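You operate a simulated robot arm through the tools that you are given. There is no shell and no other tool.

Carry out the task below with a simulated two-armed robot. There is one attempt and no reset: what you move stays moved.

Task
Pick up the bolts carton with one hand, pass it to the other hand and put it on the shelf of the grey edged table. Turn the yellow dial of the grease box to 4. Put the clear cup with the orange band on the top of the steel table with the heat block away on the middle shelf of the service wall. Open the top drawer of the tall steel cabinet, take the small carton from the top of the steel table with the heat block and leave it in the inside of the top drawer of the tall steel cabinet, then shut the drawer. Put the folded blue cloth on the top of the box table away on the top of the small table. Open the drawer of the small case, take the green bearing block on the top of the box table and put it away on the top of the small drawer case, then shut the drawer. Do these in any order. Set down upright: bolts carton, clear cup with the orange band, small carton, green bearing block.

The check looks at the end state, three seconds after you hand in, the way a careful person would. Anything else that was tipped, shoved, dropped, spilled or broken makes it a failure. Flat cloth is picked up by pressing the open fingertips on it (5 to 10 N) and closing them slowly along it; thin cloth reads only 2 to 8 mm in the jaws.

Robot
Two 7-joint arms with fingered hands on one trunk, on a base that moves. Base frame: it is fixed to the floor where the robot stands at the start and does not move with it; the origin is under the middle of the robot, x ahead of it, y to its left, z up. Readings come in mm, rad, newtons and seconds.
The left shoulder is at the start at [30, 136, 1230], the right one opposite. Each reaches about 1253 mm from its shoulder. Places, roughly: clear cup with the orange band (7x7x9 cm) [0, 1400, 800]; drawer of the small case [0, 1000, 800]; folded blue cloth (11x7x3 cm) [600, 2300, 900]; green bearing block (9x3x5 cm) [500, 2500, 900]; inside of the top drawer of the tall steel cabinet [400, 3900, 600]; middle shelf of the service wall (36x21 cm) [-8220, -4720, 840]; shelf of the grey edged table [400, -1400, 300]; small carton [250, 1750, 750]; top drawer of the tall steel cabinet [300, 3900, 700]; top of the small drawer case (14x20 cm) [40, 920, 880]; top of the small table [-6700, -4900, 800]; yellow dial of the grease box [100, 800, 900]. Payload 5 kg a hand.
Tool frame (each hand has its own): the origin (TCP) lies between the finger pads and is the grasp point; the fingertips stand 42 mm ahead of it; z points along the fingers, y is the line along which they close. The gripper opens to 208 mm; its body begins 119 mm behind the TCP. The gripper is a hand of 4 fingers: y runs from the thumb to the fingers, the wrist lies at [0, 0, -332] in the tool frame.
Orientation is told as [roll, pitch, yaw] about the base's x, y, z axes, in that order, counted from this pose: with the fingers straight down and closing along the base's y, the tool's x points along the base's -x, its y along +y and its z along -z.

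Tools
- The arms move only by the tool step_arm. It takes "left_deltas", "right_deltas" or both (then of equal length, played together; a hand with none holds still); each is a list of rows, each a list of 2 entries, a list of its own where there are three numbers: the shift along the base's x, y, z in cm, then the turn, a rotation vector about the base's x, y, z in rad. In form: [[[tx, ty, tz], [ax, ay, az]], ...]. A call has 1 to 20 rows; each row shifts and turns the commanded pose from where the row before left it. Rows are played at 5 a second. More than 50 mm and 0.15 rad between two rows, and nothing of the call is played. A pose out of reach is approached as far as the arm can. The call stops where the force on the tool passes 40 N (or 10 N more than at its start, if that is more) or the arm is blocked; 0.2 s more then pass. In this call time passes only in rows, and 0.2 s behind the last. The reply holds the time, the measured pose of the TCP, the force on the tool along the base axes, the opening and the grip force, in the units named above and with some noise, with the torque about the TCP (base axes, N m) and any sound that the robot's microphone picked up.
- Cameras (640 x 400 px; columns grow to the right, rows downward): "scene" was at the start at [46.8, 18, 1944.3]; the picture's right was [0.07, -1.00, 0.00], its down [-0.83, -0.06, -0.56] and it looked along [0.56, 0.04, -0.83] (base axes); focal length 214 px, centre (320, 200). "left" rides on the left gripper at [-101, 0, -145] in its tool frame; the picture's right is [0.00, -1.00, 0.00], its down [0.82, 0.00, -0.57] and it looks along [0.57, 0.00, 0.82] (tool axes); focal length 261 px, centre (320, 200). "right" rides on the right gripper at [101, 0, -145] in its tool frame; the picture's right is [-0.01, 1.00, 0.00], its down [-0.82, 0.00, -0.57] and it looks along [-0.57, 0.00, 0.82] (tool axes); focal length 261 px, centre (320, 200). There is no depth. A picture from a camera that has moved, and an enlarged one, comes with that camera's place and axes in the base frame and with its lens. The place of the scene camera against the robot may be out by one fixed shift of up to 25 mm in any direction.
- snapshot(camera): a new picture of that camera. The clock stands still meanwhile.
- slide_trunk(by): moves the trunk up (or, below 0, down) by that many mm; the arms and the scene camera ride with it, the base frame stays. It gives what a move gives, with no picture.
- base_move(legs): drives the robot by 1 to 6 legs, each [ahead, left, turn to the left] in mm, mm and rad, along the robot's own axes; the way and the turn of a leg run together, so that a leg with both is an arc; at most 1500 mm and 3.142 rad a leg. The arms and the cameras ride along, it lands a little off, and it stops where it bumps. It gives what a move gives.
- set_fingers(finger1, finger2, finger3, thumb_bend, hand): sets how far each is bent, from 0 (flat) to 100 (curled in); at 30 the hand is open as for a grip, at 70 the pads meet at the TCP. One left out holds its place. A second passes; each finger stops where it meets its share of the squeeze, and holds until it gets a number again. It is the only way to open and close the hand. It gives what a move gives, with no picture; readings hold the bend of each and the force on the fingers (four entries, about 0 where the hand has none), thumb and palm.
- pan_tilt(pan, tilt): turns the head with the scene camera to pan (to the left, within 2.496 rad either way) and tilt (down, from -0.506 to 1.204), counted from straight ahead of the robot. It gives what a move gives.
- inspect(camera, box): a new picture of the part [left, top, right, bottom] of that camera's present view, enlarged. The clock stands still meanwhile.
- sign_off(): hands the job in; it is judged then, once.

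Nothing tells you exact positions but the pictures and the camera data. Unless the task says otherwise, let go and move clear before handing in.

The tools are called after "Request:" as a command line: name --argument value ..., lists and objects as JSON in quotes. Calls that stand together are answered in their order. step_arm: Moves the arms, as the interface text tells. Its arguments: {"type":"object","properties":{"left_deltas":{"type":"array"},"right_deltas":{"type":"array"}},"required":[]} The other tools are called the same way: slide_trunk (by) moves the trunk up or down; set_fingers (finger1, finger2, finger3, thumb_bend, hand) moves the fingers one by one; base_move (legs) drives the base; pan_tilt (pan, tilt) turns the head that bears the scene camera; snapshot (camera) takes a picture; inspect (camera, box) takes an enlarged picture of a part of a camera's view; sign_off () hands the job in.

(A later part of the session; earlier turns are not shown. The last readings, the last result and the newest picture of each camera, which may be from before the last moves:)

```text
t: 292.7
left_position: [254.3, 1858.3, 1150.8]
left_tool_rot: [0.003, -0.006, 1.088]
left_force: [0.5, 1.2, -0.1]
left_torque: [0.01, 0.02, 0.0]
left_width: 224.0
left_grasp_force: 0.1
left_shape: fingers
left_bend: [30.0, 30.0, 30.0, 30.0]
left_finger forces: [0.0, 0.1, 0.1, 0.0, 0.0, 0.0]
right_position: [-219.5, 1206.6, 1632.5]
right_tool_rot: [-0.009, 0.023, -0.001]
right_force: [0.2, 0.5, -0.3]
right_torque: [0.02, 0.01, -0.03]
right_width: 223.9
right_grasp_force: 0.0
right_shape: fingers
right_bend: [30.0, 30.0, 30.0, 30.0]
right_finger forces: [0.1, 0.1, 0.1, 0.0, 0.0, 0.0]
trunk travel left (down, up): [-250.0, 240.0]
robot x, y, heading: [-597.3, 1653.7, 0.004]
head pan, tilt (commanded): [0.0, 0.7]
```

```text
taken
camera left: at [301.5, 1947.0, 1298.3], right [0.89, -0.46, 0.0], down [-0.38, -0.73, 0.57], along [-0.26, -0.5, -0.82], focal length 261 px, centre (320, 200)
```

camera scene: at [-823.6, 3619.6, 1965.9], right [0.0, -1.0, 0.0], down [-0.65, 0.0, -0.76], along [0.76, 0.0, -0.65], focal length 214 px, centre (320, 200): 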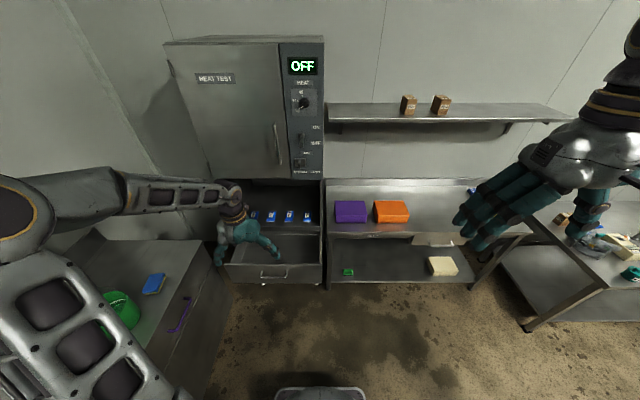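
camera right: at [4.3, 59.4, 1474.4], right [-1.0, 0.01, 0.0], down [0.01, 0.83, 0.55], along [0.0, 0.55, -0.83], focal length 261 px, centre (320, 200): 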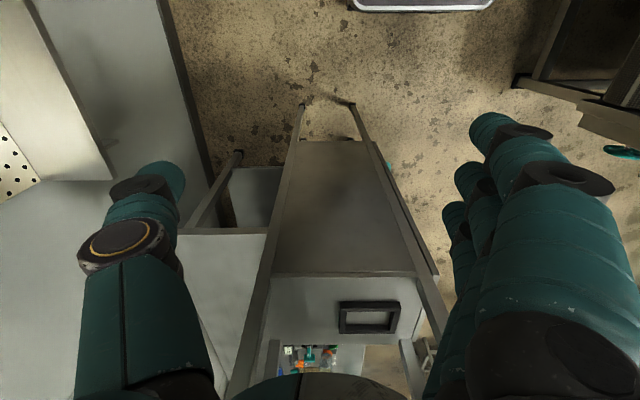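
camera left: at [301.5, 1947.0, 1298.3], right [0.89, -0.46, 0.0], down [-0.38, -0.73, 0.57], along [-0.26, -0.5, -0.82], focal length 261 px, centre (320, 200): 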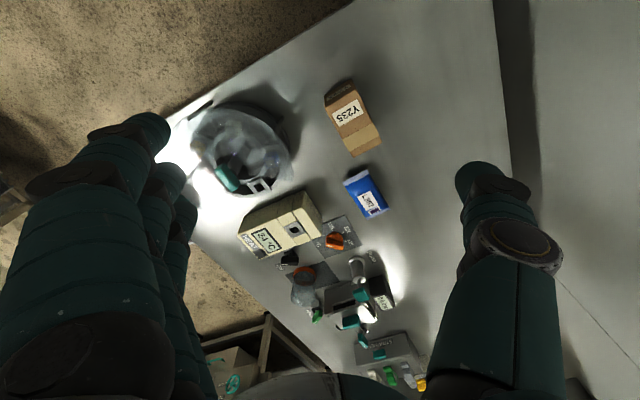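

The carton is in view. I turn to yaw ≈1.6 and lower toward it.

Request:
step_arm --left_deltas '[[[0.8, -1.35, -3.5], [0, 0, 0.128]], [[0.8, -1.35, -3.5], [0, 0, 0.128]], [[0.8, -1.35, -3.5], [0, 0, 0.128]], [[0.8, -1.35, -3.5], [0, 0, 0.128]]]'

Request:
snapshot --camera "left"

```text
t: 293.7
left_position: [285.8, 1804.2, 1011.0]
left_tool_rot: [0.003, -0.006, 1.602]
left_force: [0.8, 1.1, 0.1]
left_torque: [-0.07, 0.15, 0.0]
left_width: 224.3
left_grasp_force: 0.0
left_shape: fingers
left_bend: [30.0, 30.0, 30.0, 30.0]
left_finger forces: [0.0, 0.1, 0.0, 0.0, 0.0, 0.0]
right_position: [-217.8, 1205.9, 1631.6]
right_tool_rot: [-0.009, 0.024, -0.001]
right_force: [0.9, -0.4, -0.4]
right_torque: [0.04, 0.17, -0.01]
right_width: 224.2
right_grasp_force: 0.2
right_shape: fingers
right_bend: [30.0, 30.0, 30.0, 30.0]
right_finger forces: [0.1, 0.1, 0.0, 0.1, 0.0, 0.1]
trunk travel left (down, up): [-250.0, 240.0]
robot x, y, heading: [-593.2, 1653.6, 0.003]
head pan, tilt (commanded): [0.0, 0.7]
```

```text
taken
camera left: at [284.4, 1905.0, 1157.7], right [1.0, 0.03, 0.0], down [0.03, -0.82, 0.57], along [0.02, -0.57, -0.82], focal length 261 px, centre (320, 200)
```

left: 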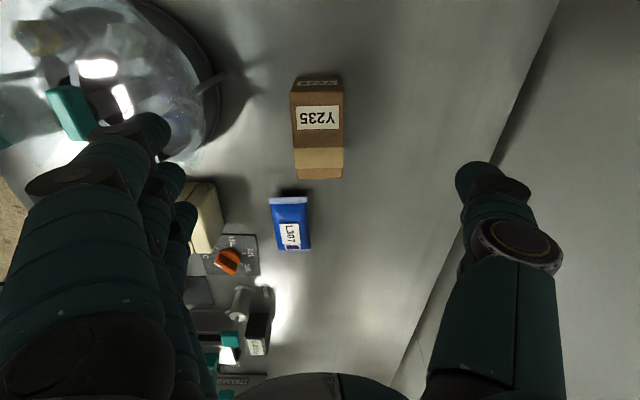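

The hand is aligned over the carton; a clear bowl stands close on the finger side. I zoom to judge the clearance.

Request:
inspect --camera "left" --box '[90, 0, 350, 200]'

Request:
inspect --camera "scene" --box '[250, 190, 380, 290]'

```text
2.00 times, centred on (220, 100) of left
camera zoom: at [284.4, 1905.0, 1157.7], right [1.0, 0.03, 0.0], down [0.03, -0.82, 0.57], along [0.02, -0.57, -0.82], focal length 521 px, centre (520, 400)
```

zoom: 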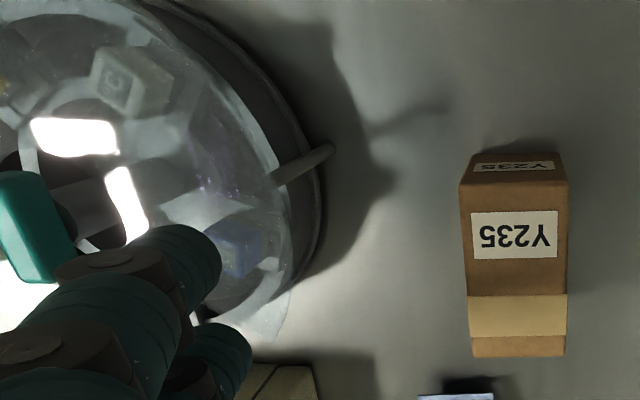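

```text
4.00 times, centred on (315, 240) of scene
camera zoom: at [-534.9, 1665.9, 1965.9], right [0.0, -1.0, 0.0], down [-0.65, 0.0, -0.76], along [0.76, 0.0, -0.65], focal length 858 px, centre (340, 40)
```

zoom: 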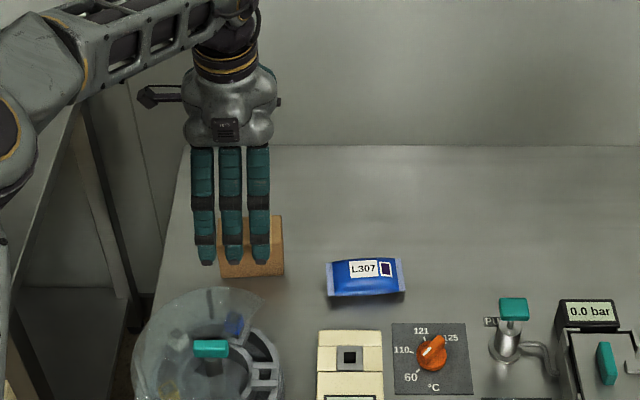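

The dome curves away, so ~30 mm clearance with partly closed fingers. I narrow the fingers, centre on the carton ([290, 1788]) and descend.

Request:
set_fingers --hand "left" --finger1 50 --finger2 50 --finger3 50 --thumb_bend 48

Request:
step_arm --left_deltas '[[[0.2, -0.8, -2.5], [0, 0, 0]], [[0.2, -0.8, -2.5], [0, 0, 0]], [[0, 0, -3], [0, 0, 0]]]'

Request:
snapshot --camera "left"

```text
t: 294.7
left_position: [285.5, 1804.3, 1012.5]
left_tool_rot: [0.004, -0.007, 1.595]
left_force: [0.4, 0.7, 0.1]
left_torque: [-0.01, 0.0, 0.0]
left_width: 126.7
left_grasp_force: 0.1
left_shape: fingers
left_bend: [50.0, 50.0, 50.0, 48.0]
left_finger forces: [0.0, 0.0, 0.0, 0.1, 0.1, 0.1]
right_position: [-219.3, 1205.9, 1632.8]
right_tool_rot: [-0.007, 0.024, -0.001]
right_force: [-0.7, 0.1, -0.3]
right_torque: [-0.04, 0.05, 0.02]
right_width: 224.2
right_grasp_force: 0.0
right_shape: fingers
right_bend: [30.0, 30.0, 30.0, 30.0]
right_finger forces: [0.0, 0.0, 0.0, 0.1, 0.0, 0.1]
trunk travel left (down, up): [-250.0, 240.0]
robot x, y, heading: [-599.0, 1653.7, 0.001]
head pan, tilt (commanded): [0.0, 0.7]
```

```text
t: 295.5
left_position: [290.1, 1788.7, 931.7]
left_tool_rot: [0.003, -0.005, 1.595]
left_force: [1.2, 0.0, 0.1]
left_torque: [-0.09, 0.14, 0.01]
left_width: 126.5
left_grasp_force: 0.0
left_shape: fingers
left_bend: [50.0, 50.0, 50.0, 48.0]
left_finger forces: [0.1, 0.0, 0.0, 0.0, 0.0, 0.0]
right_position: [-220.2, 1206.9, 1633.1]
right_tool_rot: [-0.009, 0.023, 0.0]
right_force: [1.6, 1.0, 0.1]
right_torque: [-0.02, 0.11, 0.04]
right_width: 223.8
right_grasp_force: 0.0
right_shape: fingers
right_bend: [30.0, 30.0, 30.0, 30.0]
right_finger forces: [0.0, 0.0, 0.1, 0.1, 0.1, 0.0]
trunk travel left (down, up): [-250.0, 240.0]
robot x, y, heading: [-601.2, 1652.1, 0.005]
head pan, tilt (commanded): [0.0, 0.7]
```

```text
taken
camera left: at [288.5, 1889.4, 1078.9], right [1.0, 0.03, 0.0], down [0.03, -0.82, 0.57], along [0.01, -0.57, -0.82], focal length 261 px, centre (320, 200)
```

left: 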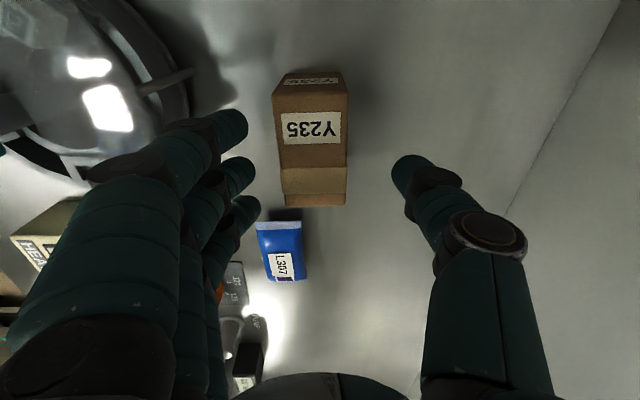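

Aligned; blue pouch is 6 cm away from the nearest finger. I descend to grip height.

Request:
step_arm --left_deltas '[[[-0.3, 0, -2], [0, 0, 0]], [[-0.3, 0, -2], [0, 0, 0]], [[0, 0, -1.6], [0, 0, 0]]]'

Request:
snapshot --camera "left"

```text
t: 296.3
left_position: [283.8, 1789.1, 876.1]
left_tool_rot: [0.003, -0.004, 1.597]
left_force: [0.5, 0.5, 1.1]
left_torque: [-0.03, 0.06, 0.03]
left_width: 126.5
left_grasp_force: 0.1
left_shape: fingers
left_bend: [50.0, 50.0, 50.0, 48.0]
left_finger forces: [0.0, 0.0, 0.1, 0.0, 0.0, 0.1]
right_position: [-220.1, 1206.8, 1632.0]
right_tool_rot: [-0.008, 0.024, 0.001]
right_force: [0.0, 0.2, -0.2]
right_torque: [0.01, 0.05, 0.02]
right_width: 223.9
right_grasp_force: 0.1
right_shape: fingers
right_bend: [30.0, 30.0, 30.0, 30.0]
right_finger forces: [0.1, 0.0, 0.0, 0.0, 0.0, 0.0]
trunk travel left (down, up): [-250.0, 240.0]
robot x, y, heading: [-598.1, 1655.4, 0.003]
head pan, tilt (commanded): [0.0, 0.7]
```

```text
taken
camera left: at [281.8, 1889.3, 1022.1], right [1.0, 0.03, 0.0], down [0.03, -0.82, 0.57], along [0.01, -0.57, -0.82], focal length 261 px, centre (320, 200)
```

left: 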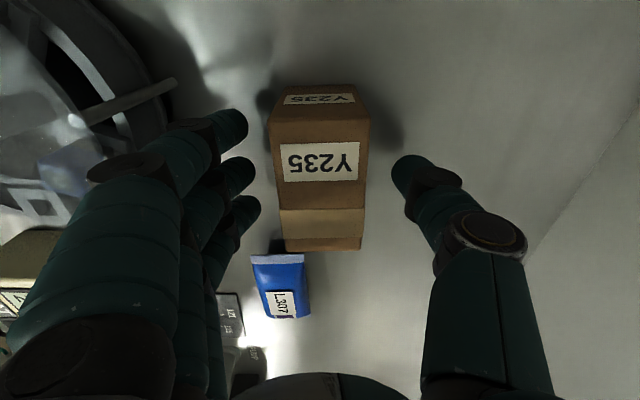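

Centred. I close three fingers and thumb on the carton.

Request:
set_fingers --hand "left" --finger1 66 --finger2 66 --finger3 66 --thumb_bend 66

Request:
snapshot --camera "left"

```text
t: 297.3
left_position: [282.5, 1788.6, 876.9]
left_tool_rot: [0.003, -0.005, 1.597]
left_force: [-0.2, 0.7, 0.3]
left_torque: [0.01, -0.02, 0.03]
left_width: 72.5
left_grasp_force: 20.0
left_shape: fingers
left_bend: [61.0, 62.0, 62.0, 62.0]
left_finger forces: [7.2, 6.8, 6.4, 0.0, 19.9, 0.0]
right_position: [-220.0, 1207.0, 1631.5]
right_tool_rot: [-0.009, 0.022, -0.001]
right_force: [-0.1, 0.8, -0.4]
right_torque: [0.02, -0.02, -0.01]
right_width: 224.0
right_grasp_force: 0.0
right_shape: fingers
right_bend: [30.0, 30.0, 30.0, 30.0]
right_finger forces: [0.1, 0.0, 0.1, 0.1, 0.1, 0.0]
trunk travel left (down, up): [-250.0, 240.0]
robot x, y, heading: [-598.3, 1651.0, 0.005]
head pan, tilt (commanded): [0.0, 0.7]
```

```text
taken
camera left: at [281.6, 1889.4, 1022.4], right [1.0, 0.03, 0.0], down [0.03, -0.82, 0.57], along [0.01, -0.57, -0.82], focal length 261 px, centre (320, 200)
```

left: 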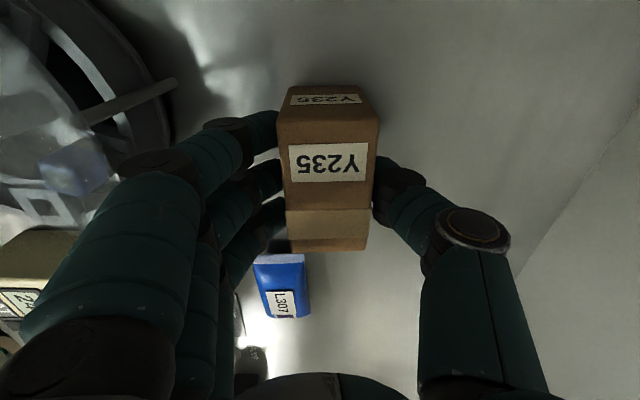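

Even grip, 20 N. I tighten slightly and lift straight up.

Request:
set_fingers --hand "left" --finger1 70 --finger2 70 --finger3 70 --thumb_bend 69

Request:
step_arm --left_deltas '[[[0, 0, 1], [0, 0, 0]], [[0, 0, 2], [0, 0, 0]], [[0, 0, 4], [0, 0, 0]], [[0, 0, 4], [0, 0, 0]], [[0, 0, 4], [0, 0, 0]], [[0, 0, 4], [0, 0, 0]]]'

Request:
snapshot --camera "left"

```text
t: 298.3
left_position: [284.0, 1789.2, 875.1]
left_tool_rot: [0.004, -0.006, 1.597]
left_force: [0.0, -0.1, -0.6]
left_torque: [-0.05, 0.0, 0.0]
left_width: 72.3
left_grasp_force: 27.4
left_shape: fingers
left_bend: [61.0, 61.0, 62.0, 63.0]
left_finger forces: [8.9, 9.2, 9.4, 0.0, 27.6, 0.0]
right_position: [-219.9, 1206.7, 1632.2]
right_tool_rot: [-0.008, 0.023, 0.001]
right_force: [0.6, 0.4, 0.6]
right_torque: [0.01, -0.05, 0.02]
right_width: 223.9
right_grasp_force: 0.1
right_shape: fingers
right_bend: [30.0, 30.0, 30.0, 30.0]
right_finger forces: [0.0, 0.1, 0.0, 0.0, 0.1, 0.0]
trunk travel left (down, up): [-250.0, 240.0]
robot x, y, heading: [-595.4, 1652.9, 0.003]
head pan, tilt (commanded): [0.0, 0.7]
```

```text
t: 299.7
left_position: [283.9, 1787.8, 1066.7]
left_tool_rot: [0.004, -0.005, 1.593]
left_force: [-0.5, -0.1, -3.7]
left_torque: [0.02, -0.1, 0.01]
left_width: 72.3
left_grasp_force: 27.4
left_shape: fingers
left_bend: [61.0, 61.0, 62.0, 63.0]
left_finger forces: [8.9, 9.2, 9.3, 0.0, 27.5, 0.1]
right_position: [-220.5, 1205.5, 1632.4]
right_tool_rot: [-0.009, 0.022, -0.001]
right_force: [-0.9, 0.0, -0.2]
right_torque: [0.06, -0.11, 0.0]
right_width: 223.9
right_grasp_force: 0.1
right_shape: fingers
right_bend: [30.0, 30.0, 30.0, 30.0]
right_finger forces: [0.0, 0.1, 0.0, 0.0, 0.0, 0.0]
trunk travel left (down, up): [-250.0, 240.0]
robot x, y, heading: [-598.2, 1653.1, 0.005]
head pan, tilt (commanded): [0.0, 0.7]
```

```text
taken
camera left: at [281.0, 1888.5, 1213.1], right [1.0, 0.03, 0.0], down [0.03, -0.82, 0.57], along [0.01, -0.57, -0.82], focal length 261 px, centre (320, 200)
```

left: 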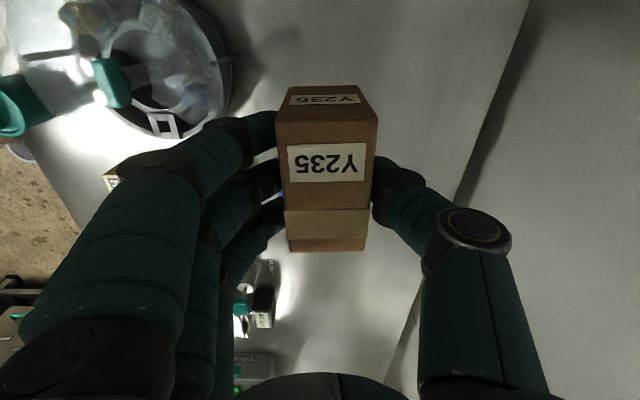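

The carton (≈3.5 N) is secure. I retract, turn the hand to yaw 0 and drive to the cabinet.

Request:
step_arm --left_deltas '[[[-4, 0, 2], [0, 0, 0]], [[-4, 0, 2], [0, 0, -0.1]], [[-4, 0, 2], [0, 0, -0.145]], [[-4, 0, 2], [0, 0, -0.145]], [[-4, 0, 2], [0, 0, -0.145]], [[-4, 0, 2], [0, 0, -0.145]], [[-3, 0, 0], [0, 0, -0.145]], [[-2, 0, 0], [0, 0, -0.145]], [[0, 0, 0], [0, 0, -0.145]], [[0, 0, 0], [0, 0, -0.145]], [[0, 0, 0], [0, 0, -0.145]], [[0, 0, 0], [0, 0, -0.145]]]'

Request:
base_move --legs '[[0, 1500, 0], [0, 450, 0]]'

Request:
snapshot --camera "left"

Request:
snapshot --camera "scene"

```text
t: 302.3
left_position: [-6.4, 1788.8, 1187.0]
left_tool_rot: [0.004, -0.005, 0.045]
left_force: [0.4, 0.7, -2.6]
left_torque: [0.01, 0.07, 0.0]
left_width: 72.1
left_grasp_force: 26.9
left_shape: fingers
left_bend: [61.0, 62.0, 62.0, 63.0]
left_finger forces: [8.9, 9.0, 9.1, 0.0, 27.0, 0.0]
right_position: [-219.4, 1206.6, 1632.8]
right_tool_rot: [-0.008, 0.025, 0.0]
right_force: [0.3, -0.4, -0.4]
right_torque: [0.0, 0.03, -0.04]
right_width: 224.0
right_grasp_force: 0.0
right_shape: fingers
right_bend: [30.0, 30.0, 30.0, 30.0]
right_finger forces: [0.1, 0.0, 0.0, 0.1, 0.0, 0.0]
trunk travel left (down, up): [-250.0, 240.0]
robot x, y, heading: [-600.9, 1650.5, 0.0]
head pan, tilt (commanded): [0.0, 0.7]
```

```text
t: 312.1
left_position: [-5.3, 3743.7, 1186.1]
left_tool_rot: [0.004, -0.007, 0.044]
left_force: [-0.3, 0.5, -1.9]
left_torque: [-0.03, 0.03, -0.01]
left_width: 72.1
left_grasp_force: 26.7
left_shape: fingers
left_bend: [61.0, 62.0, 62.0, 63.0]
left_finger forces: [8.9, 9.0, 9.1, 0.0, 27.0, 0.0]
right_position: [-221.8, 3161.1, 1631.4]
right_tool_rot: [-0.008, 0.021, -0.004]
right_force: [-0.1, 0.4, -0.4]
right_torque: [-0.09, 0.02, -0.03]
right_width: 224.1
right_grasp_force: 0.0
right_shape: fingers
right_bend: [30.0, 30.0, 30.0, 30.0]
right_finger forces: [0.1, 0.0, 0.0, 0.0, 0.0, 0.0]
trunk travel left (down, up): [-250.0, 240.0]
robot x, y, heading: [-599.8, 3609.9, 0.001]
head pan, tilt (commanded): [0.0, 0.7]
```

```text
taken
camera left: at [94.2, 3748.2, 1332.5], right [0.05, -1.0, 0.0], down [-0.82, -0.04, 0.57], along [-0.57, -0.02, -0.82], focal length 261 px, centre (320, 200)
```

left: 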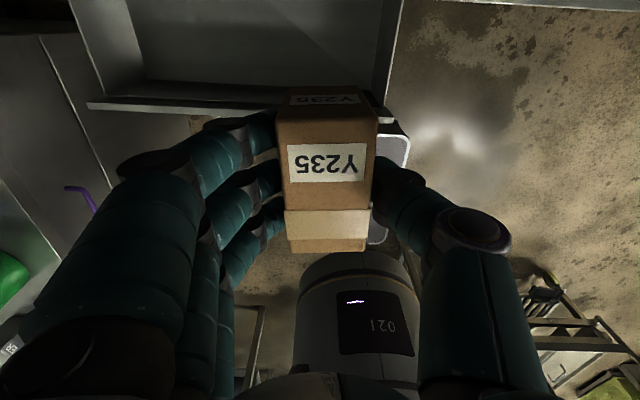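

```text
taken
camera scene: at [-537.5, 3623.2, 1966.0], right [0.0, -1.0, 0.0], down [-0.64, 0.0, -0.76], along [0.76, 0.0, -0.64], focal length 214 px, centre (320, 200)
```

scene: 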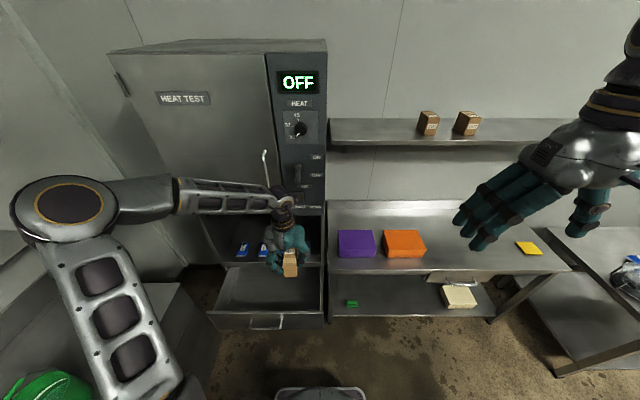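

The open drawer is below: interior y≈3610–4150, x≈−40–180. I move over its middle and start lowering.

Request:
step_arm --left_deltas '[[[0.7, 2.27, -3.1], [0, 0, -0.008]], [[0.7, 2.27, -3.1], [0, 0, -0.008]], [[0.7, 2.27, -3.1], [0, 0, -0.008]], [[0.7, 2.27, -3.1], [0, 0, -0.008]], [[0.7, 2.27, -3.1], [0, 0, -0.008]], [[0.7, 2.27, -3.1], [0, 0, -0.004]]]'

Request:
snapshot --camera "left"

Request:
inspect --camera "scene" --box '[190, 180, 350, 330]'

```text
t: 313.5
left_position: [36.6, 3879.7, 1001.8]
left_tool_rot: [0.002, -0.005, -0.003]
left_force: [1.3, -0.3, -2.8]
left_torque: [0.02, 0.09, -0.04]
left_width: 71.7
left_grasp_force: 27.0
left_shape: fingers
left_bend: [61.0, 62.0, 62.0, 63.0]
left_finger forces: [8.9, 9.1, 9.1, 0.1, 26.9, 0.0]
right_position: [-220.2, 3162.5, 1631.2]
right_tool_rot: [-0.01, 0.024, -0.002]
right_force: [0.2, 0.8, 0.1]
right_torque: [-0.16, 0.04, -0.01]
right_width: 223.8
right_grasp_force: 0.0
right_shape: fingers
right_bend: [30.0, 30.0, 30.0, 30.0]
right_finger forces: [0.0, 0.0, 0.1, 0.0, 0.0, 0.1]
trunk travel left (down, up): [-250.0, 240.0]
robot x, y, heading: [-598.4, 3610.2, 0.005]
head pan, tilt (commanded): [0.0, 0.7]
```

```text
taken
camera left: at [136.9, 3880.4, 1146.4], right [0.0, -1.0, 0.0], down [-0.82, 0.0, 0.57], along [-0.57, 0.0, -0.82], focal length 261 px, centre (320, 200)
```

left: 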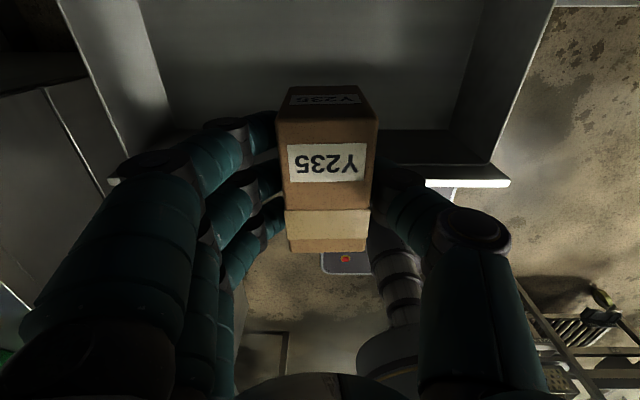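

```text
2.67 times, centred on (270, 255) of scene
camera zoom: at [-536.1, 3624.3, 1966.0], right [0.0, -1.0, 0.0], down [-0.65, 0.0, -0.76], along [0.76, 0.0, -0.65], focal length 572 px, centre (453, 53)
```

zoom: 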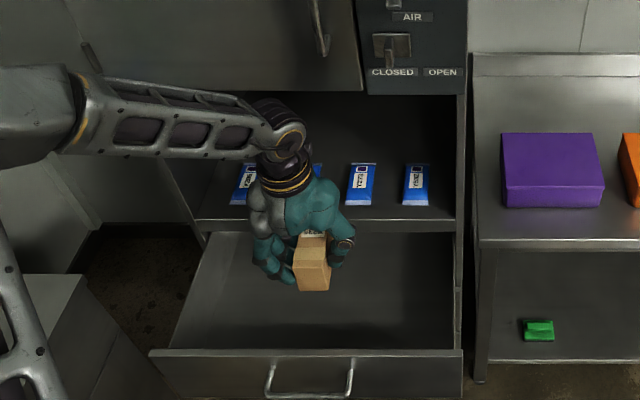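

The drawer floor is around z≈630. I lower the carton into the drawer.

Request:
step_arm --left_deltas '[[[0, 0, -4.5], [0, 0, 0]], [[0, 0, -4.5], [0, 0, 0]], [[0, 0, -4.5], [0, 0, 0]], [[0, 0, -4.5], [0, 0, 0]], [[0, 0, -4.5], [0, 0, 0]], [[0, 0, -3], [0, 0, 0]]]'

Request:
snapshot --camera "left"

Request:
inspect --camera "scene" --box '[190, 180, 350, 330]'

```text
t: 314.9
left_position: [34.8, 3881.5, 744.6]
left_tool_rot: [0.003, -0.005, -0.002]
left_force: [1.0, 0.2, -2.0]
left_torque: [-0.02, 0.14, -0.01]
left_width: 72.0
left_grasp_force: 27.2
left_shape: fingers
left_bend: [61.0, 62.0, 62.0, 63.0]
left_finger forces: [8.9, 9.1, 9.2, 0.0, 27.2, 0.0]
right_position: [-220.7, 3161.4, 1633.0]
right_tool_rot: [-0.008, 0.024, -0.004]
right_force: [0.5, 0.6, 0.6]
right_torque: [-0.05, 0.07, 0.0]
right_width: 224.0
right_grasp_force: 0.2
right_shape: fingers
right_bend: [30.0, 30.0, 30.0, 30.0]
right_finger forces: [0.0, 0.0, 0.0, 0.1, 0.0, 0.0]
trunk travel left (down, up): [-250.0, 240.0]
robot x, y, heading: [-597.8, 3608.7, -0.001]
head pan, tilt (commanded): [0.0, 0.7]
```

```text
taken
camera left: at [135.7, 3880.4, 890.4], right [0.0, -1.0, 0.0], down [-0.82, 0.0, 0.57], along [-0.57, 0.0, -0.82], focal length 261 px, centre (320, 200)
```

left: 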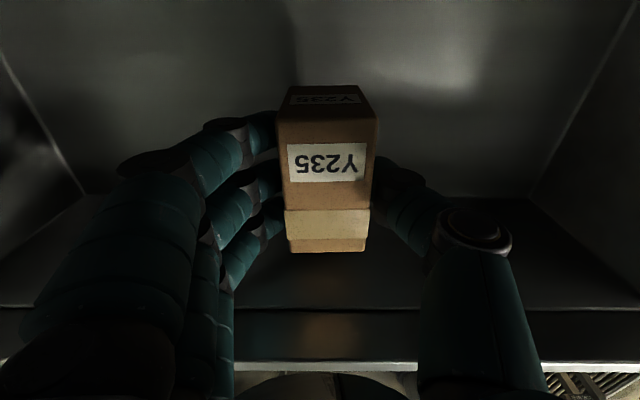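

```text
2.67 times, centred on (270, 255) of scene
camera zoom: at [-536.5, 3623.1, 1966.0], right [0.0, -1.0, 0.0], down [-0.64, 0.0, -0.76], along [0.76, 0.0, -0.64], focal length 572 px, centre (453, 53)
```

zoom: 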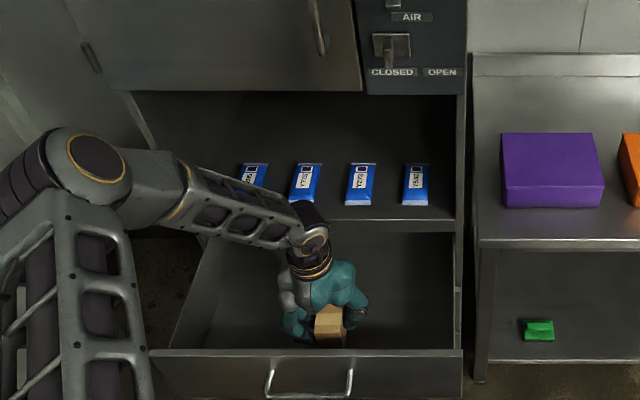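

Request:
step_arm --left_deltas '[[[0, 0, -2], [0, 0, 0]], [[0, 0, -2], [0, 0, 0]], [[0, 0, -1], [0, 0, 0]]]'

Request:
step_arm --left_deltas '[[[0, 0, -0.5], [0, 0, 0]], [[0, 0, -0.4], [0, 0, 0]], [[0, 0, -0.4], [0, 0, 0]]]'

```text
t: 315.7
left_position: [35.4, 3879.3, 694.5]
left_tool_rot: [0.003, -0.006, -0.002]
left_force: [-0.3, 0.1, -2.8]
left_torque: [0.01, 0.06, 0.0]
left_width: 72.1
left_grasp_force: 27.2
left_shape: fingers
left_bend: [61.0, 62.0, 62.0, 63.0]
left_finger forces: [8.9, 9.0, 9.3, 0.0, 27.0, 0.1]
right_position: [-221.3, 3161.2, 1631.6]
right_tool_rot: [-0.008, 0.023, -0.003]
right_force: [-0.3, -0.6, 1.0]
right_torque: [0.02, 0.0, -0.02]
right_width: 224.0
right_grasp_force: 0.0
right_shape: fingers
right_bend: [30.0, 30.0, 30.0, 30.0]
right_finger forces: [0.0, 0.0, 0.0, 0.0, 0.0, 0.0]
trunk travel left (down, up): [-250.0, 240.0]
robot x, y, heading: [-597.6, 3610.3, 0.002]
head pan, tilt (commanded): [0.0, 0.7]
```

```text
t: 316.5
left_position: [35.7, 3880.4, 684.0]
left_tool_rot: [0.005, -0.007, -0.002]
left_force: [-0.5, 1.2, 15.6]
left_torque: [-0.18, 0.05, -0.07]
left_width: 71.9
left_grasp_force: 30.5
left_shape: fingers
left_bend: [61.0, 62.0, 62.0, 63.0]
left_finger forces: [10.3, 10.5, 10.7, 0.0, 30.0, 0.0]
right_position: [-223.7, 3160.8, 1632.6]
right_tool_rot: [-0.008, 0.021, -0.004]
right_force: [-0.8, -0.9, 0.6]
right_torque: [0.0, -0.02, -0.02]
right_width: 224.0
right_grasp_force: 0.1
right_shape: fingers
right_bend: [30.0, 30.0, 30.0, 30.0]
right_finger forces: [0.0, 0.0, 0.1, 0.0, 0.1, 0.0]
trunk travel left (down, up): [-250.0, 240.0]
robot x, y, heading: [-597.5, 3611.5, -0.001]
head pan, tilt (commanded): [0.0, 0.7]
```

Touching the drawer floor. I ease off and open.

Request:
step_arm --left_deltas '[[[0, 0, 0.2], [0, 0, 0]]]'

Request:
set_fingers --hand "left" --finger1 55 --finger2 55 --finger3 55 --thumb_bend 56

Request:
set_fingers --hand "left" --finger1 42 --finger2 42 --finger3 42 --thumb_bend 42

Request:
step_arm --left_deltas '[[[0, 0, 2], [0, 0, 0]], [[0, 0, 4], [0, 0, 0]], [[0, 0, 4.5], [0, 0, 0]], [[0, 0, 4.5], [0, 0, 0]], [[0, 0, 4.5], [0, 0, 0]], [[0, 0, 4.5], [0, 0, 0]]]'

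Request:
snapshot --camera "left"

```text
t: 316.9
left_position: [36.0, 3879.6, 684.6]
left_tool_rot: [0.004, -0.004, -0.001]
left_force: [2.1, 2.5, 6.7]
left_torque: [-0.05, -0.07, 0.0]
left_width: 72.0
left_grasp_force: 29.9
left_shape: fingers
left_bend: [61.0, 62.0, 62.0, 63.0]
left_finger forces: [10.4, 10.4, 10.5, 0.0, 29.0, 0.0]
right_position: [-221.2, 3161.4, 1632.3]
right_tool_rot: [-0.01, 0.022, -0.003]
right_force: [-0.4, -0.5, 0.1]
right_torque: [-0.02, 0.02, -0.03]
right_width: 223.9
right_grasp_force: 0.0
right_shape: fingers
right_bend: [30.0, 30.0, 30.0, 30.0]
right_finger forces: [0.0, 0.0, 0.0, 0.1, 0.0, 0.0]
trunk travel left (down, up): [-250.0, 240.0]
robot x, y, heading: [-600.1, 3609.5, 0.001]
head pan, tilt (commanded): [0.0, 0.7]
```

```text
t: 317.9
left_position: [34.8, 3879.3, 685.0]
left_tool_rot: [0.003, -0.006, 0.0]
left_force: [-0.6, 0.9, 0.3]
left_torque: [-0.02, 0.01, -0.01]
left_width: 91.7
left_grasp_force: 0.0
left_shape: fingers
left_bend: [55.0, 55.0, 55.0, 56.0]
left_finger forces: [0.0, 0.0, 0.1, 0.0, 0.0, 0.0]
right_position: [-221.5, 3160.2, 1631.8]
right_tool_rot: [-0.007, 0.024, -0.002]
right_force: [0.0, -0.7, -0.6]
right_torque: [-0.01, -0.01, 0.02]
right_width: 223.9
right_grasp_force: 0.1
right_shape: fingers
right_bend: [30.0, 30.0, 30.0, 30.0]
right_finger forces: [0.0, 0.1, 0.0, 0.1, 0.0, 0.0]
trunk travel left (down, up): [-250.0, 240.0]
robot x, y, heading: [-601.8, 3608.2, 0.0]
head pan, tilt (commanded): [0.0, 0.7]
```

```text
t: 318.9
left_position: [36.5, 3880.0, 685.1]
left_tool_rot: [0.004, -0.004, 0.0]
left_force: [-0.4, -0.4, 0.4]
left_torque: [0.0, -0.03, 0.01]
left_width: 161.6
left_grasp_force: 0.2
left_shape: fingers
left_bend: [42.0, 42.0, 42.0, 42.0]
left_finger forces: [0.0, 0.1, 0.0, 0.1, 0.0, 0.0]
right_position: [-221.3, 3160.9, 1631.5]
right_tool_rot: [-0.009, 0.022, -0.003]
right_force: [0.4, 0.2, 0.5]
right_torque: [-0.01, -0.03, -0.02]
right_width: 224.3
right_grasp_force: 0.1
right_shape: fingers
right_bend: [30.0, 30.0, 30.0, 30.0]
right_finger forces: [0.1, 0.1, 0.0, 0.0, 0.1, 0.0]
trunk travel left (down, up): [-250.0, 240.0]
robot x, y, heading: [-601.5, 3610.7, 0.003]
head pan, tilt (commanded): [0.0, 0.7]
```

```text
t: 320.3
left_position: [34.1, 3879.3, 925.9]
left_tool_rot: [0.004, -0.003, -0.004]
left_force: [-0.6, 0.2, -0.1]
left_torque: [0.06, -0.15, 0.0]
left_width: 161.5
left_grasp_force: 0.1
left_shape: fingers
left_bend: [42.0, 42.0, 42.0, 42.0]
left_finger forces: [0.0, 0.1, 0.0, 0.0, 0.1, 0.0]
right_position: [-223.7, 3161.7, 1633.0]
right_tool_rot: [-0.01, 0.022, -0.004]
right_force: [-0.8, -1.4, -0.5]
right_torque: [0.0, -0.06, 0.01]
right_width: 224.2
right_grasp_force: 0.1
right_shape: fingers
right_bend: [30.0, 30.0, 30.0, 30.0]
right_finger forces: [0.0, 0.1, 0.0, 0.0, 0.0, 0.0]
trunk travel left (down, up): [-250.0, 240.0]
robot x, y, heading: [-601.9, 3611.7, -0.002]
head pan, tilt (commanded): [0.0, 0.7]
```

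```text
taken
camera left: at [134.8, 3878.7, 1071.9], right [0.0, -1.0, 0.0], down [-0.82, -0.01, 0.57], along [-0.57, 0.0, -0.82], focal length 261 px, centre (320, 200)
```

left: 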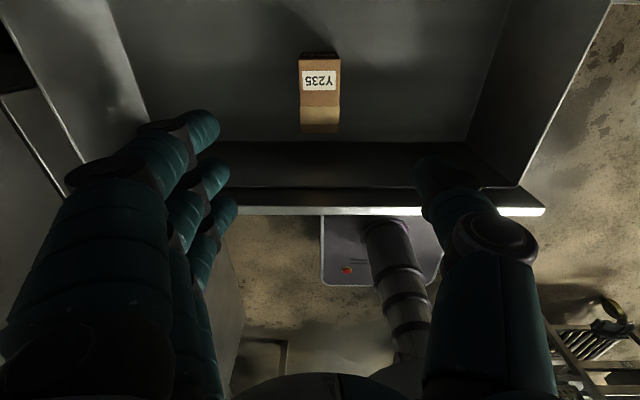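

The carton stands upright in the drawer. To shut it I'll take the handle again the same way and drive forward. First I raise, back off, lower the trunk and point the hand forward.

Request:
step_arm --left_deltas '[[[0, 0, 4.5], [0, 0, 0]], [[0, 0, 4.5], [0, 0, 0]], [[0, 0, 4.5], [0, 0, 0]]]'

Request:
base_move --legs '[[-285, 0, 0]]'

Request:
slide_trunk --by -200

Request:
step_arm --left_deltas '[[[0, 1.2, 0.8], [0, -0.131, 0]], [[0, 1.2, 0.8], [0, -0.131, 0]], [[0, 1.2, 0.8], [0, -0.131, 0]], [[0, 1.2, 0.8], [0, -0.131, 0]], [[0, 1.2, 0.8], [0, -0.131, 0]], [[0, 1.2, 0.8], [0, -0.131, 0]], [[0, 1.2, 0.8], [0, -0.131, 0]], [[0, 1.2, 0.8], [0, -0.131, 0]], [[0, 1.2, 0.8], [0, -0.131, 0]], [[0, 1.2, 0.8], [0, -0.131, 0]], [[0, 1.2, 0.8], [0, -0.131, 0]], [[0, 1.2, 0.8], [0, -0.131, 0]]]'

Request:
snapshot --camera "left"

```text
t: 321.1
left_position: [35.5, 3879.6, 1059.1]
left_tool_rot: [0.003, -0.006, -0.001]
left_force: [-0.4, 0.1, -0.8]
left_torque: [0.03, -0.08, -0.01]
left_width: 161.5
left_grasp_force: 0.0
left_shape: fingers
left_bend: [42.0, 42.0, 42.0, 42.0]
left_finger forces: [0.1, 0.0, 0.1, 0.0, 0.0, 0.1]
right_position: [-221.7, 3161.4, 1632.9]
right_tool_rot: [-0.008, 0.022, -0.002]
right_force: [0.0, -0.4, 0.8]
right_torque: [0.02, -0.09, -0.05]
right_width: 223.9
right_grasp_force: 0.0
right_shape: fingers
right_bend: [30.0, 30.0, 30.0, 30.0]
right_finger forces: [0.1, 0.0, 0.0, 0.1, 0.0, 0.1]
trunk travel left (down, up): [-250.0, 240.0]
robot x, y, heading: [-596.4, 3609.4, -0.001]
head pan, tilt (commanded): [0.0, 0.7]
```

```text
t: 323.1
left_position: [-246.1, 3877.6, 1059.3]
left_tool_rot: [0.002, -0.008, -0.005]
left_force: [-0.2, -0.5, 0.9]
left_torque: [-0.01, -0.04, 0.0]
left_width: 161.7
left_grasp_force: 0.0
left_shape: fingers
left_bend: [42.0, 42.0, 42.0, 42.0]
left_finger forces: [0.0, 0.0, 0.1, 0.1, 0.0, 0.0]
right_position: [-508.0, 3160.6, 1633.3]
right_tool_rot: [-0.009, 0.023, -0.005]
right_force: [0.1, 0.7, 0.7]
right_torque: [0.0, -0.09, 0.0]
right_width: 224.0
right_grasp_force: 0.0
right_shape: fingers
right_bend: [30.0, 30.0, 30.0, 30.0]
right_finger forces: [0.0, 0.0, 0.1, 0.0, 0.0, 0.0]
trunk travel left (down, up): [-250.0, 240.0]
robot x, y, heading: [-878.0, 3609.8, -0.002]
head pan, tilt (commanded): [0.0, 0.7]
```

```text
t: 325.2
left_position: [-247.4, 3879.0, 859.1]
left_tool_rot: [0.004, -0.004, -0.004]
left_force: [-0.2, -0.3, 0.0]
left_torque: [0.01, -0.01, -0.02]
left_width: 161.8
left_grasp_force: 0.1
left_shape: fingers
left_bend: [42.0, 42.0, 42.0, 42.0]
left_finger forces: [0.1, 0.1, 0.0, 0.0, 0.0, 0.0]
right_position: [-507.8, 3160.1, 1432.5]
right_tool_rot: [-0.01, 0.022, -0.007]
right_force: [0.4, 0.3, -0.2]
right_torque: [0.02, -0.02, 0.01]
right_width: 224.3
right_grasp_force: 0.1
right_shape: fingers
right_bend: [30.0, 30.0, 30.0, 30.0]
right_finger forces: [0.1, 0.0, 0.1, 0.1, 0.0, 0.1]
trunk travel left (down, up): [-50.0, 440.0]
robot x, y, heading: [-886.4, 3610.8, 0.003]
head pan, tilt (commanded): [0.0, 0.7]
```

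```text
t: 327.8
left_position: [-247.1, 4021.6, 955.3]
left_tool_rot: [2.842, -1.56, -2.838]
left_force: [0.2, -0.3, 0.9]
left_torque: [-0.03, -0.01, -0.07]
left_width: 161.6
left_grasp_force: 0.1
left_shape: fingers
left_bend: [42.0, 42.0, 42.0, 42.0]
left_finger forces: [0.1, 0.0, 0.1, 0.0, 0.1, 0.0]
right_position: [-506.6, 3162.0, 1433.8]
right_tool_rot: [-0.009, 0.024, -0.004]
right_force: [-0.3, 0.9, 0.4]
right_torque: [-0.06, 0.03, 0.0]
right_width: 224.2
right_grasp_force: 0.2
right_shape: fingers
right_bend: [30.0, 30.0, 30.0, 30.0]
right_finger forces: [0.1, 0.1, 0.0, 0.1, 0.0, 0.0]
trunk travel left (down, up): [-50.0, 440.0]
robot x, y, heading: [-882.5, 3610.5, -0.0]
head pan, tilt (commanded): [0.0, 0.7]
```

```text
taken
camera left: at [-392.5, 4022.7, 1055.5], right [0.0, -1.0, 0.0], down [-0.56, 0.0, -0.83], along [0.83, 0.0, -0.56], focal length 261 px, centre (320, 200)
```

left: 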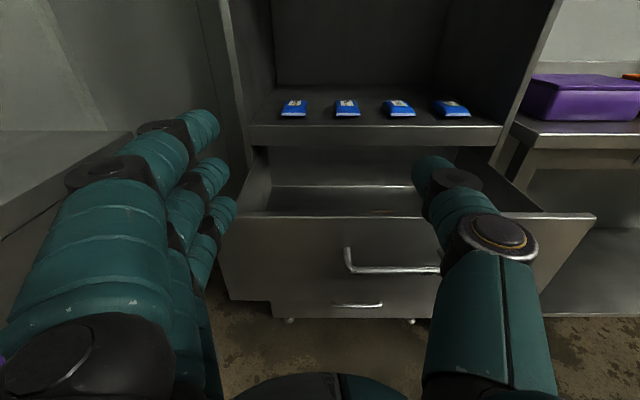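

Hand points forward again. I roll it (thumb up) and lower to the handle height.

Request:
step_arm --left_deltas '[[[0, -1.02, -1.86], [-0.131, 0, 0]], [[0, -1.02, -1.86], [-0.131, 0, 0]], [[0, -1.02, -1.86], [-0.131, 0, 0]], [[0, -1.02, -1.86], [-0.131, 0, 0]], [[0, -1.02, -1.86], [-0.131, 0, 0]], [[0, -1.02, -1.86], [-0.131, 0, 0]], [[0, -1.02, -1.86], [-0.131, 0, 0]], [[0, -1.02, -1.86], [-0.131, 0, 0]], [[0, -1.02, -1.86], [-0.131, 0, 0]], [[0, -1.02, -1.86], [-0.131, 0, 0]], [[0, -1.02, -1.86], [-0.131, 0, 0]], [[0, -1.02, -1.86], [-0.131, 0, 0]]]'

Request:
set_fingers --hand "left" --finger1 30 --finger2 30 --finger3 30 --thumb_bend 30

Request:
snapshot --camera "left"

```text
t: 330.4
left_position: [-247.6, 3898.6, 733.0]
left_tool_rot: [-1.566, -0.001, 1.58]
left_force: [-0.5, 0.4, 0.0]
left_torque: [-0.03, 0.0, -0.01]
left_width: 161.5
left_grasp_force: 0.1
left_shape: fingers
left_bend: [42.0, 42.0, 42.0, 42.0]
left_finger forces: [0.1, 0.0, 0.0, 0.0, 0.0, 0.0]
right_position: [-506.7, 3160.0, 1431.9]
right_tool_rot: [-0.008, 0.022, -0.006]
right_force: [-0.3, 0.1, 0.1]
right_torque: [0.02, 0.02, 0.01]
right_width: 224.1
right_grasp_force: 0.0
right_shape: fingers
right_bend: [30.0, 30.0, 30.0, 30.0]
right_finger forces: [0.0, 0.0, 0.1, 0.0, 0.0, 0.0]
trunk travel left (down, up): [-50.0, 440.0]
robot x, y, heading: [-881.8, 3608.9, -0.006]
head pan, tilt (commanded): [0.0, 0.7]
```

```text
t: 331.4
left_position: [-245.5, 3899.9, 732.2]
left_tool_rot: [-1.568, -0.003, 1.579]
left_force: [0.1, 0.0, 0.3]
left_torque: [0.0, 0.01, 0.02]
left_width: 223.4
left_grasp_force: 0.0
left_shape: fingers
left_bend: [30.0, 30.0, 30.0, 30.0]
left_finger forces: [0.0, 0.0, 0.0, 0.0, 0.0, 0.1]
right_position: [-507.3, 3159.8, 1432.5]
right_tool_rot: [-0.009, 0.022, -0.004]
right_force: [0.5, 0.9, 0.3]
right_torque: [0.0, 0.02, -0.01]
right_width: 224.1
right_grasp_force: 0.1
right_shape: fingers
right_bend: [30.0, 30.0, 30.0, 30.0]
right_finger forces: [0.0, 0.0, 0.0, 0.0, 0.0, 0.0]
trunk travel left (down, up): [-50.0, 440.0]
robot x, y, heading: [-883.8, 3608.4, -0.006]
head pan, tilt (commanded): [0.0, 0.7]
```

```text
taken
camera left: at [-392.3, 3999.4, 733.9], right [0.0, 0.0, 1.0], down [-0.57, -0.82, 0.0], along [0.82, -0.57, 0.0], focal length 261 px, centre (320, 200)
```

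left: 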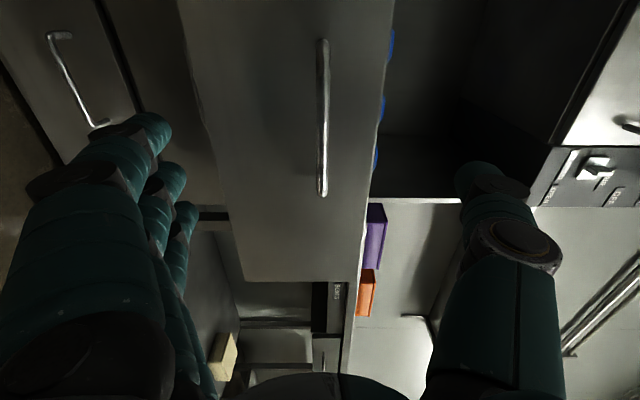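

The bar is level with the hand. I drive forward to it, grip, then push the drawer shut.

Request:
base_move --legs '[[105, 0, 0.003]]'

Request:
set_fingers --hand "left" --finger1 76 --finger2 76 --finger3 76 --thumb_bend 76

Request:
snapshot --camera "left"

```text
t: 332.6
left_position: [-141.7, 3901.2, 731.8]
left_tool_rot: [-1.564, -0.002, 1.581]
left_force: [1.1, 0.1, -0.2]
left_torque: [0.02, -0.08, 0.02]
left_width: 223.3
left_grasp_force: 0.1
left_shape: fingers
left_bend: [30.0, 30.0, 30.0, 30.0]
left_finger forces: [0.0, 0.0, 0.0, 0.0, 0.1, 0.0]
right_position: [-398.2, 3160.7, 1430.1]
right_tool_rot: [-0.01, 0.027, -0.004]
right_force: [2.5, 0.8, -0.6]
right_torque: [-0.01, 0.36, -0.02]
right_width: 223.9
right_grasp_force: 0.0
right_shape: fingers
right_bend: [30.0, 30.0, 30.0, 30.0]
right_finger forces: [0.1, 0.1, 0.0, 0.1, 0.0, 0.1]
trunk travel left (down, up): [-50.0, 440.0]
robot x, y, heading: [-779.5, 3612.7, 0.001]
head pan, tilt (commanded): [0.0, 0.7]
```

```text
t: 333.6
left_position: [-141.5, 3900.8, 731.8]
left_tool_rot: [-1.568, -0.003, 1.582]
left_force: [1.1, -0.3, -2.5]
left_torque: [-0.05, 0.04, 0.02]
left_width: 35.0
left_grasp_force: 26.8
left_shape: fingers
left_bend: [71.0, 71.0, 71.0, 66.0]
left_finger forces: [9.7, 9.6, 9.6, 0.0, 25.1, 0.0]
right_position: [-400.5, 3161.1, 1432.5]
right_tool_rot: [-0.009, 0.024, -0.003]
right_force: [0.6, 0.2, 0.3]
right_torque: [0.01, -0.02, 0.04]
right_width: 224.0
right_grasp_force: 0.0
right_shape: fingers
right_bend: [30.0, 30.0, 30.0, 30.0]
right_finger forces: [0.0, 0.1, 0.0, 0.0, 0.1, 0.0]
trunk travel left (down, up): [-50.0, 440.0]
robot x, y, heading: [-776.4, 3609.1, 0.007]
head pan, tilt (commanded): [0.0, 0.7]
```

```text
taken
camera left: at [-287.5, 4000.2, 733.7], right [0.0, 0.0, 1.0], down [-0.56, -0.83, 0.01], along [0.83, -0.56, 0.0], focal length 261 px, centre (320, 200)
```

left: 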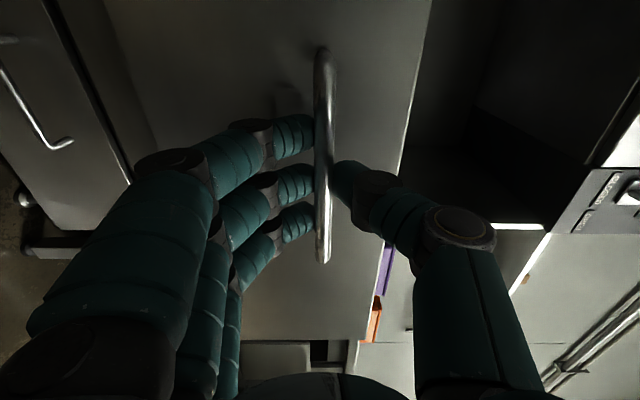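

Gripped. I push forward with the base most of the way, then finish with the arm.

Request:
base_move --legs '[[110, 0, 0], [105, 0, 0]]'

Request:
step_arm --left_deltas '[[[0.8, 0, 0], [0, 0, 0]], [[0.8, 0, 0], [0, 0, 0]], [[0.7, 0, 0], [0, 0, 0]]]'

Request:
snapshot --camera "left"

Request:
snapshot --camera "scene"

```text
t: 335.6
left_position: [72.9, 3899.5, 731.4]
left_tool_rot: [-1.566, -0.002, 1.581]
left_force: [-0.4, -2.8, 0.4]
left_torque: [-0.03, -0.06, -0.02]
left_width: 35.0
left_grasp_force: 25.2
left_shape: fingers
left_bend: [72.0, 72.0, 72.0, 65.0]
left_finger forces: [8.6, 8.6, 8.6, 0.0, 24.7, 0.1]
right_position: [-184.2, 3160.8, 1429.6]
right_tool_rot: [-0.01, 0.027, -0.001]
right_force: [0.7, -0.2, 0.7]
right_torque: [0.01, 0.24, -0.01]
right_width: 224.2
right_grasp_force: 0.1
right_shape: fingers
right_bend: [30.0, 30.0, 30.0, 30.0]
right_finger forces: [0.0, 0.0, 0.0, 0.0, 0.1, 0.1]
trunk travel left (down, up): [-50.0, 440.0]
robot x, y, heading: [-564.1, 3610.7, 0.002]
head pan, tilt (commanded): [0.0, 0.7]
```

```text
t: 336.4
left_position: [94.1, 3900.4, 732.4]
left_tool_rot: [-1.566, -0.001, 1.581]
left_force: [-1.1, -0.8, -6.0]
left_torque: [0.03, 0.13, -0.05]
left_width: 35.1
left_grasp_force: 25.3
left_shape: fingers
left_bend: [72.0, 72.0, 72.0, 66.0]
left_finger forces: [9.3, 9.4, 9.4, 0.1, 22.4, 0.0]
right_position: [-185.6, 3162.3, 1431.2]
right_tool_rot: [-0.009, 0.024, -0.002]
right_force: [0.7, 0.0, -0.5]
right_torque: [0.0, 0.07, -0.01]
right_width: 224.2
right_grasp_force: 0.0
right_shape: fingers
right_bend: [30.0, 30.0, 30.0, 30.0]
right_finger forces: [0.0, 0.1, 0.0, 0.0, 0.0, 0.1]
trunk travel left (down, up): [-50.0, 440.0]
robot x, y, heading: [-561.2, 3611.5, -0.0]
head pan, tilt (commanded): [0.0, 0.7]
```

```text
taken
camera left: at [-50.5, 4000.2, 733.6], right [0.0, 0.0, 1.0], down [-0.56, -0.83, 0.01], along [0.83, -0.56, 0.0], focal length 261 px, centre (320, 200)
```

left: 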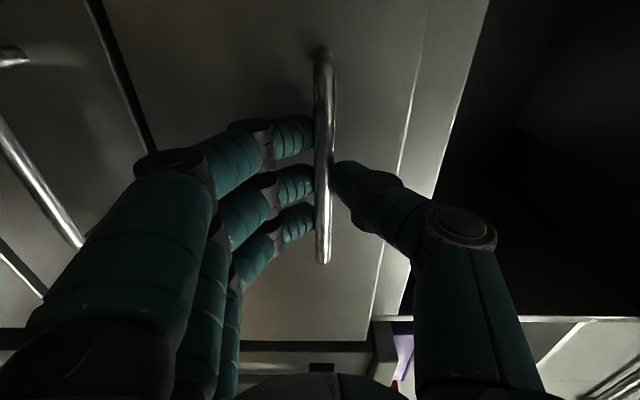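

```text
taken
camera scene: at [-502.0, 3622.5, 1766.0], right [0.0, -1.0, 0.0], down [-0.64, 0.0, -0.76], along [0.76, 0.0, -0.64], focal length 214 px, centre (320, 200)
```

scene: 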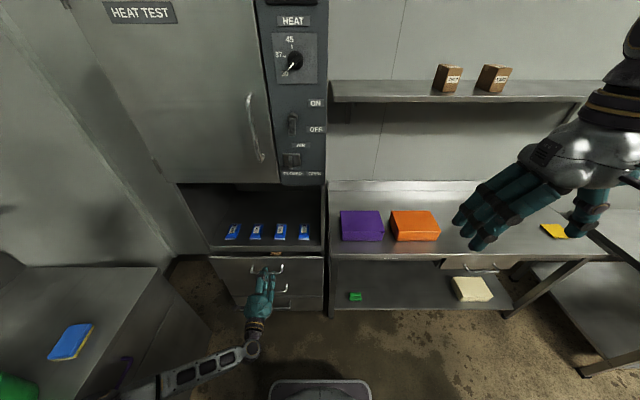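

About 11 mm remain. Let me zoom on something brown visible at the drawer's top edge before pushing fully.

Request:
inspect --camera "scene" --box '[220, 220, 330, 300]'

```text
5.00 times, centred on (275, 260) of scene
camera zoom: at [-502.0, 3622.5, 1766.0], right [0.0, -1.0, 0.0], down [-0.64, 0.0, -0.76], along [0.76, 0.0, -0.64], focal length 1072 px, centre (545, -100)
```

zoom: 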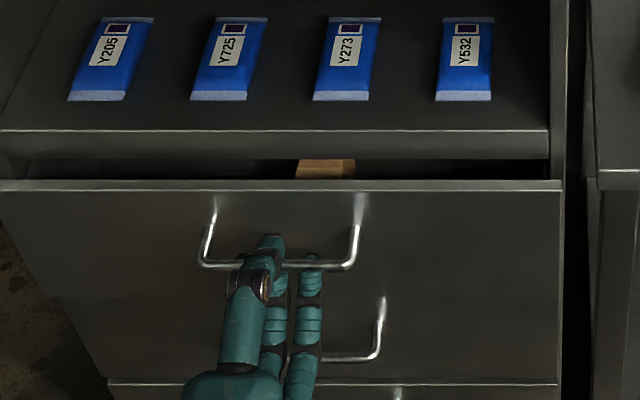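

That's just the carton seen through the remaining gap. I push the drawer fully shut.

Request:
step_arm --left_deltas '[[[0.5, 0, 0], [0, 0, 0]], [[0.5, 0, 0], [0, 0, 0]], [[0.4, 0, 0], [0, 0, 0]], [[0.4, 0, 0], [0, 0, 0]]]'

Request:
inspect --camera "scene" --box '[220, 220, 330, 300]'

```text
t: 337.4
left_position: [113.0, 3899.3, 733.1]
left_tool_rot: [-1.568, -0.002, 1.58]
left_force: [-4.8, 0.6, -6.9]
left_torque: [0.0, 0.16, 0.04]
left_width: 34.8
left_grasp_force: 25.3
left_shape: fingers
left_bend: [72.0, 72.0, 72.0, 66.0]
left_finger forces: [9.3, 9.3, 9.4, 0.0, 22.2, 0.0]
right_position: [-186.0, 3161.6, 1431.8]
right_tool_rot: [-0.008, 0.024, -0.002]
right_force: [-0.1, 0.2, 0.1]
right_torque: [0.02, -0.04, -0.01]
right_width: 224.1
right_grasp_force: 0.1
right_shape: fingers
right_bend: [30.0, 30.0, 30.0, 30.0]
right_finger forces: [0.1, 0.0, 0.0, 0.1, 0.0, 0.0]
trunk travel left (down, up): [-50.0, 440.0]
robot x, y, heading: [-561.5, 3609.9, -0.001]
head pan, tilt (commanded): [0.0, 0.7]
```

```text
5.00 times, centred on (275, 260) of scene
camera zoom: at [-502.9, 3622.9, 1766.0], right [0.0, -1.0, 0.0], down [-0.64, 0.0, -0.76], along [0.76, 0.0, -0.64], focal length 1072 px, centre (545, -100)
```

zoom: 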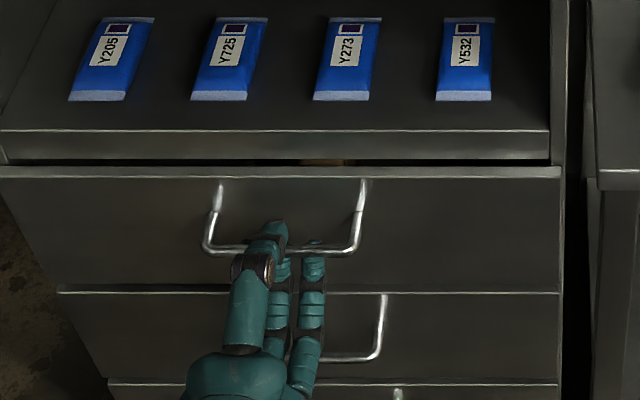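

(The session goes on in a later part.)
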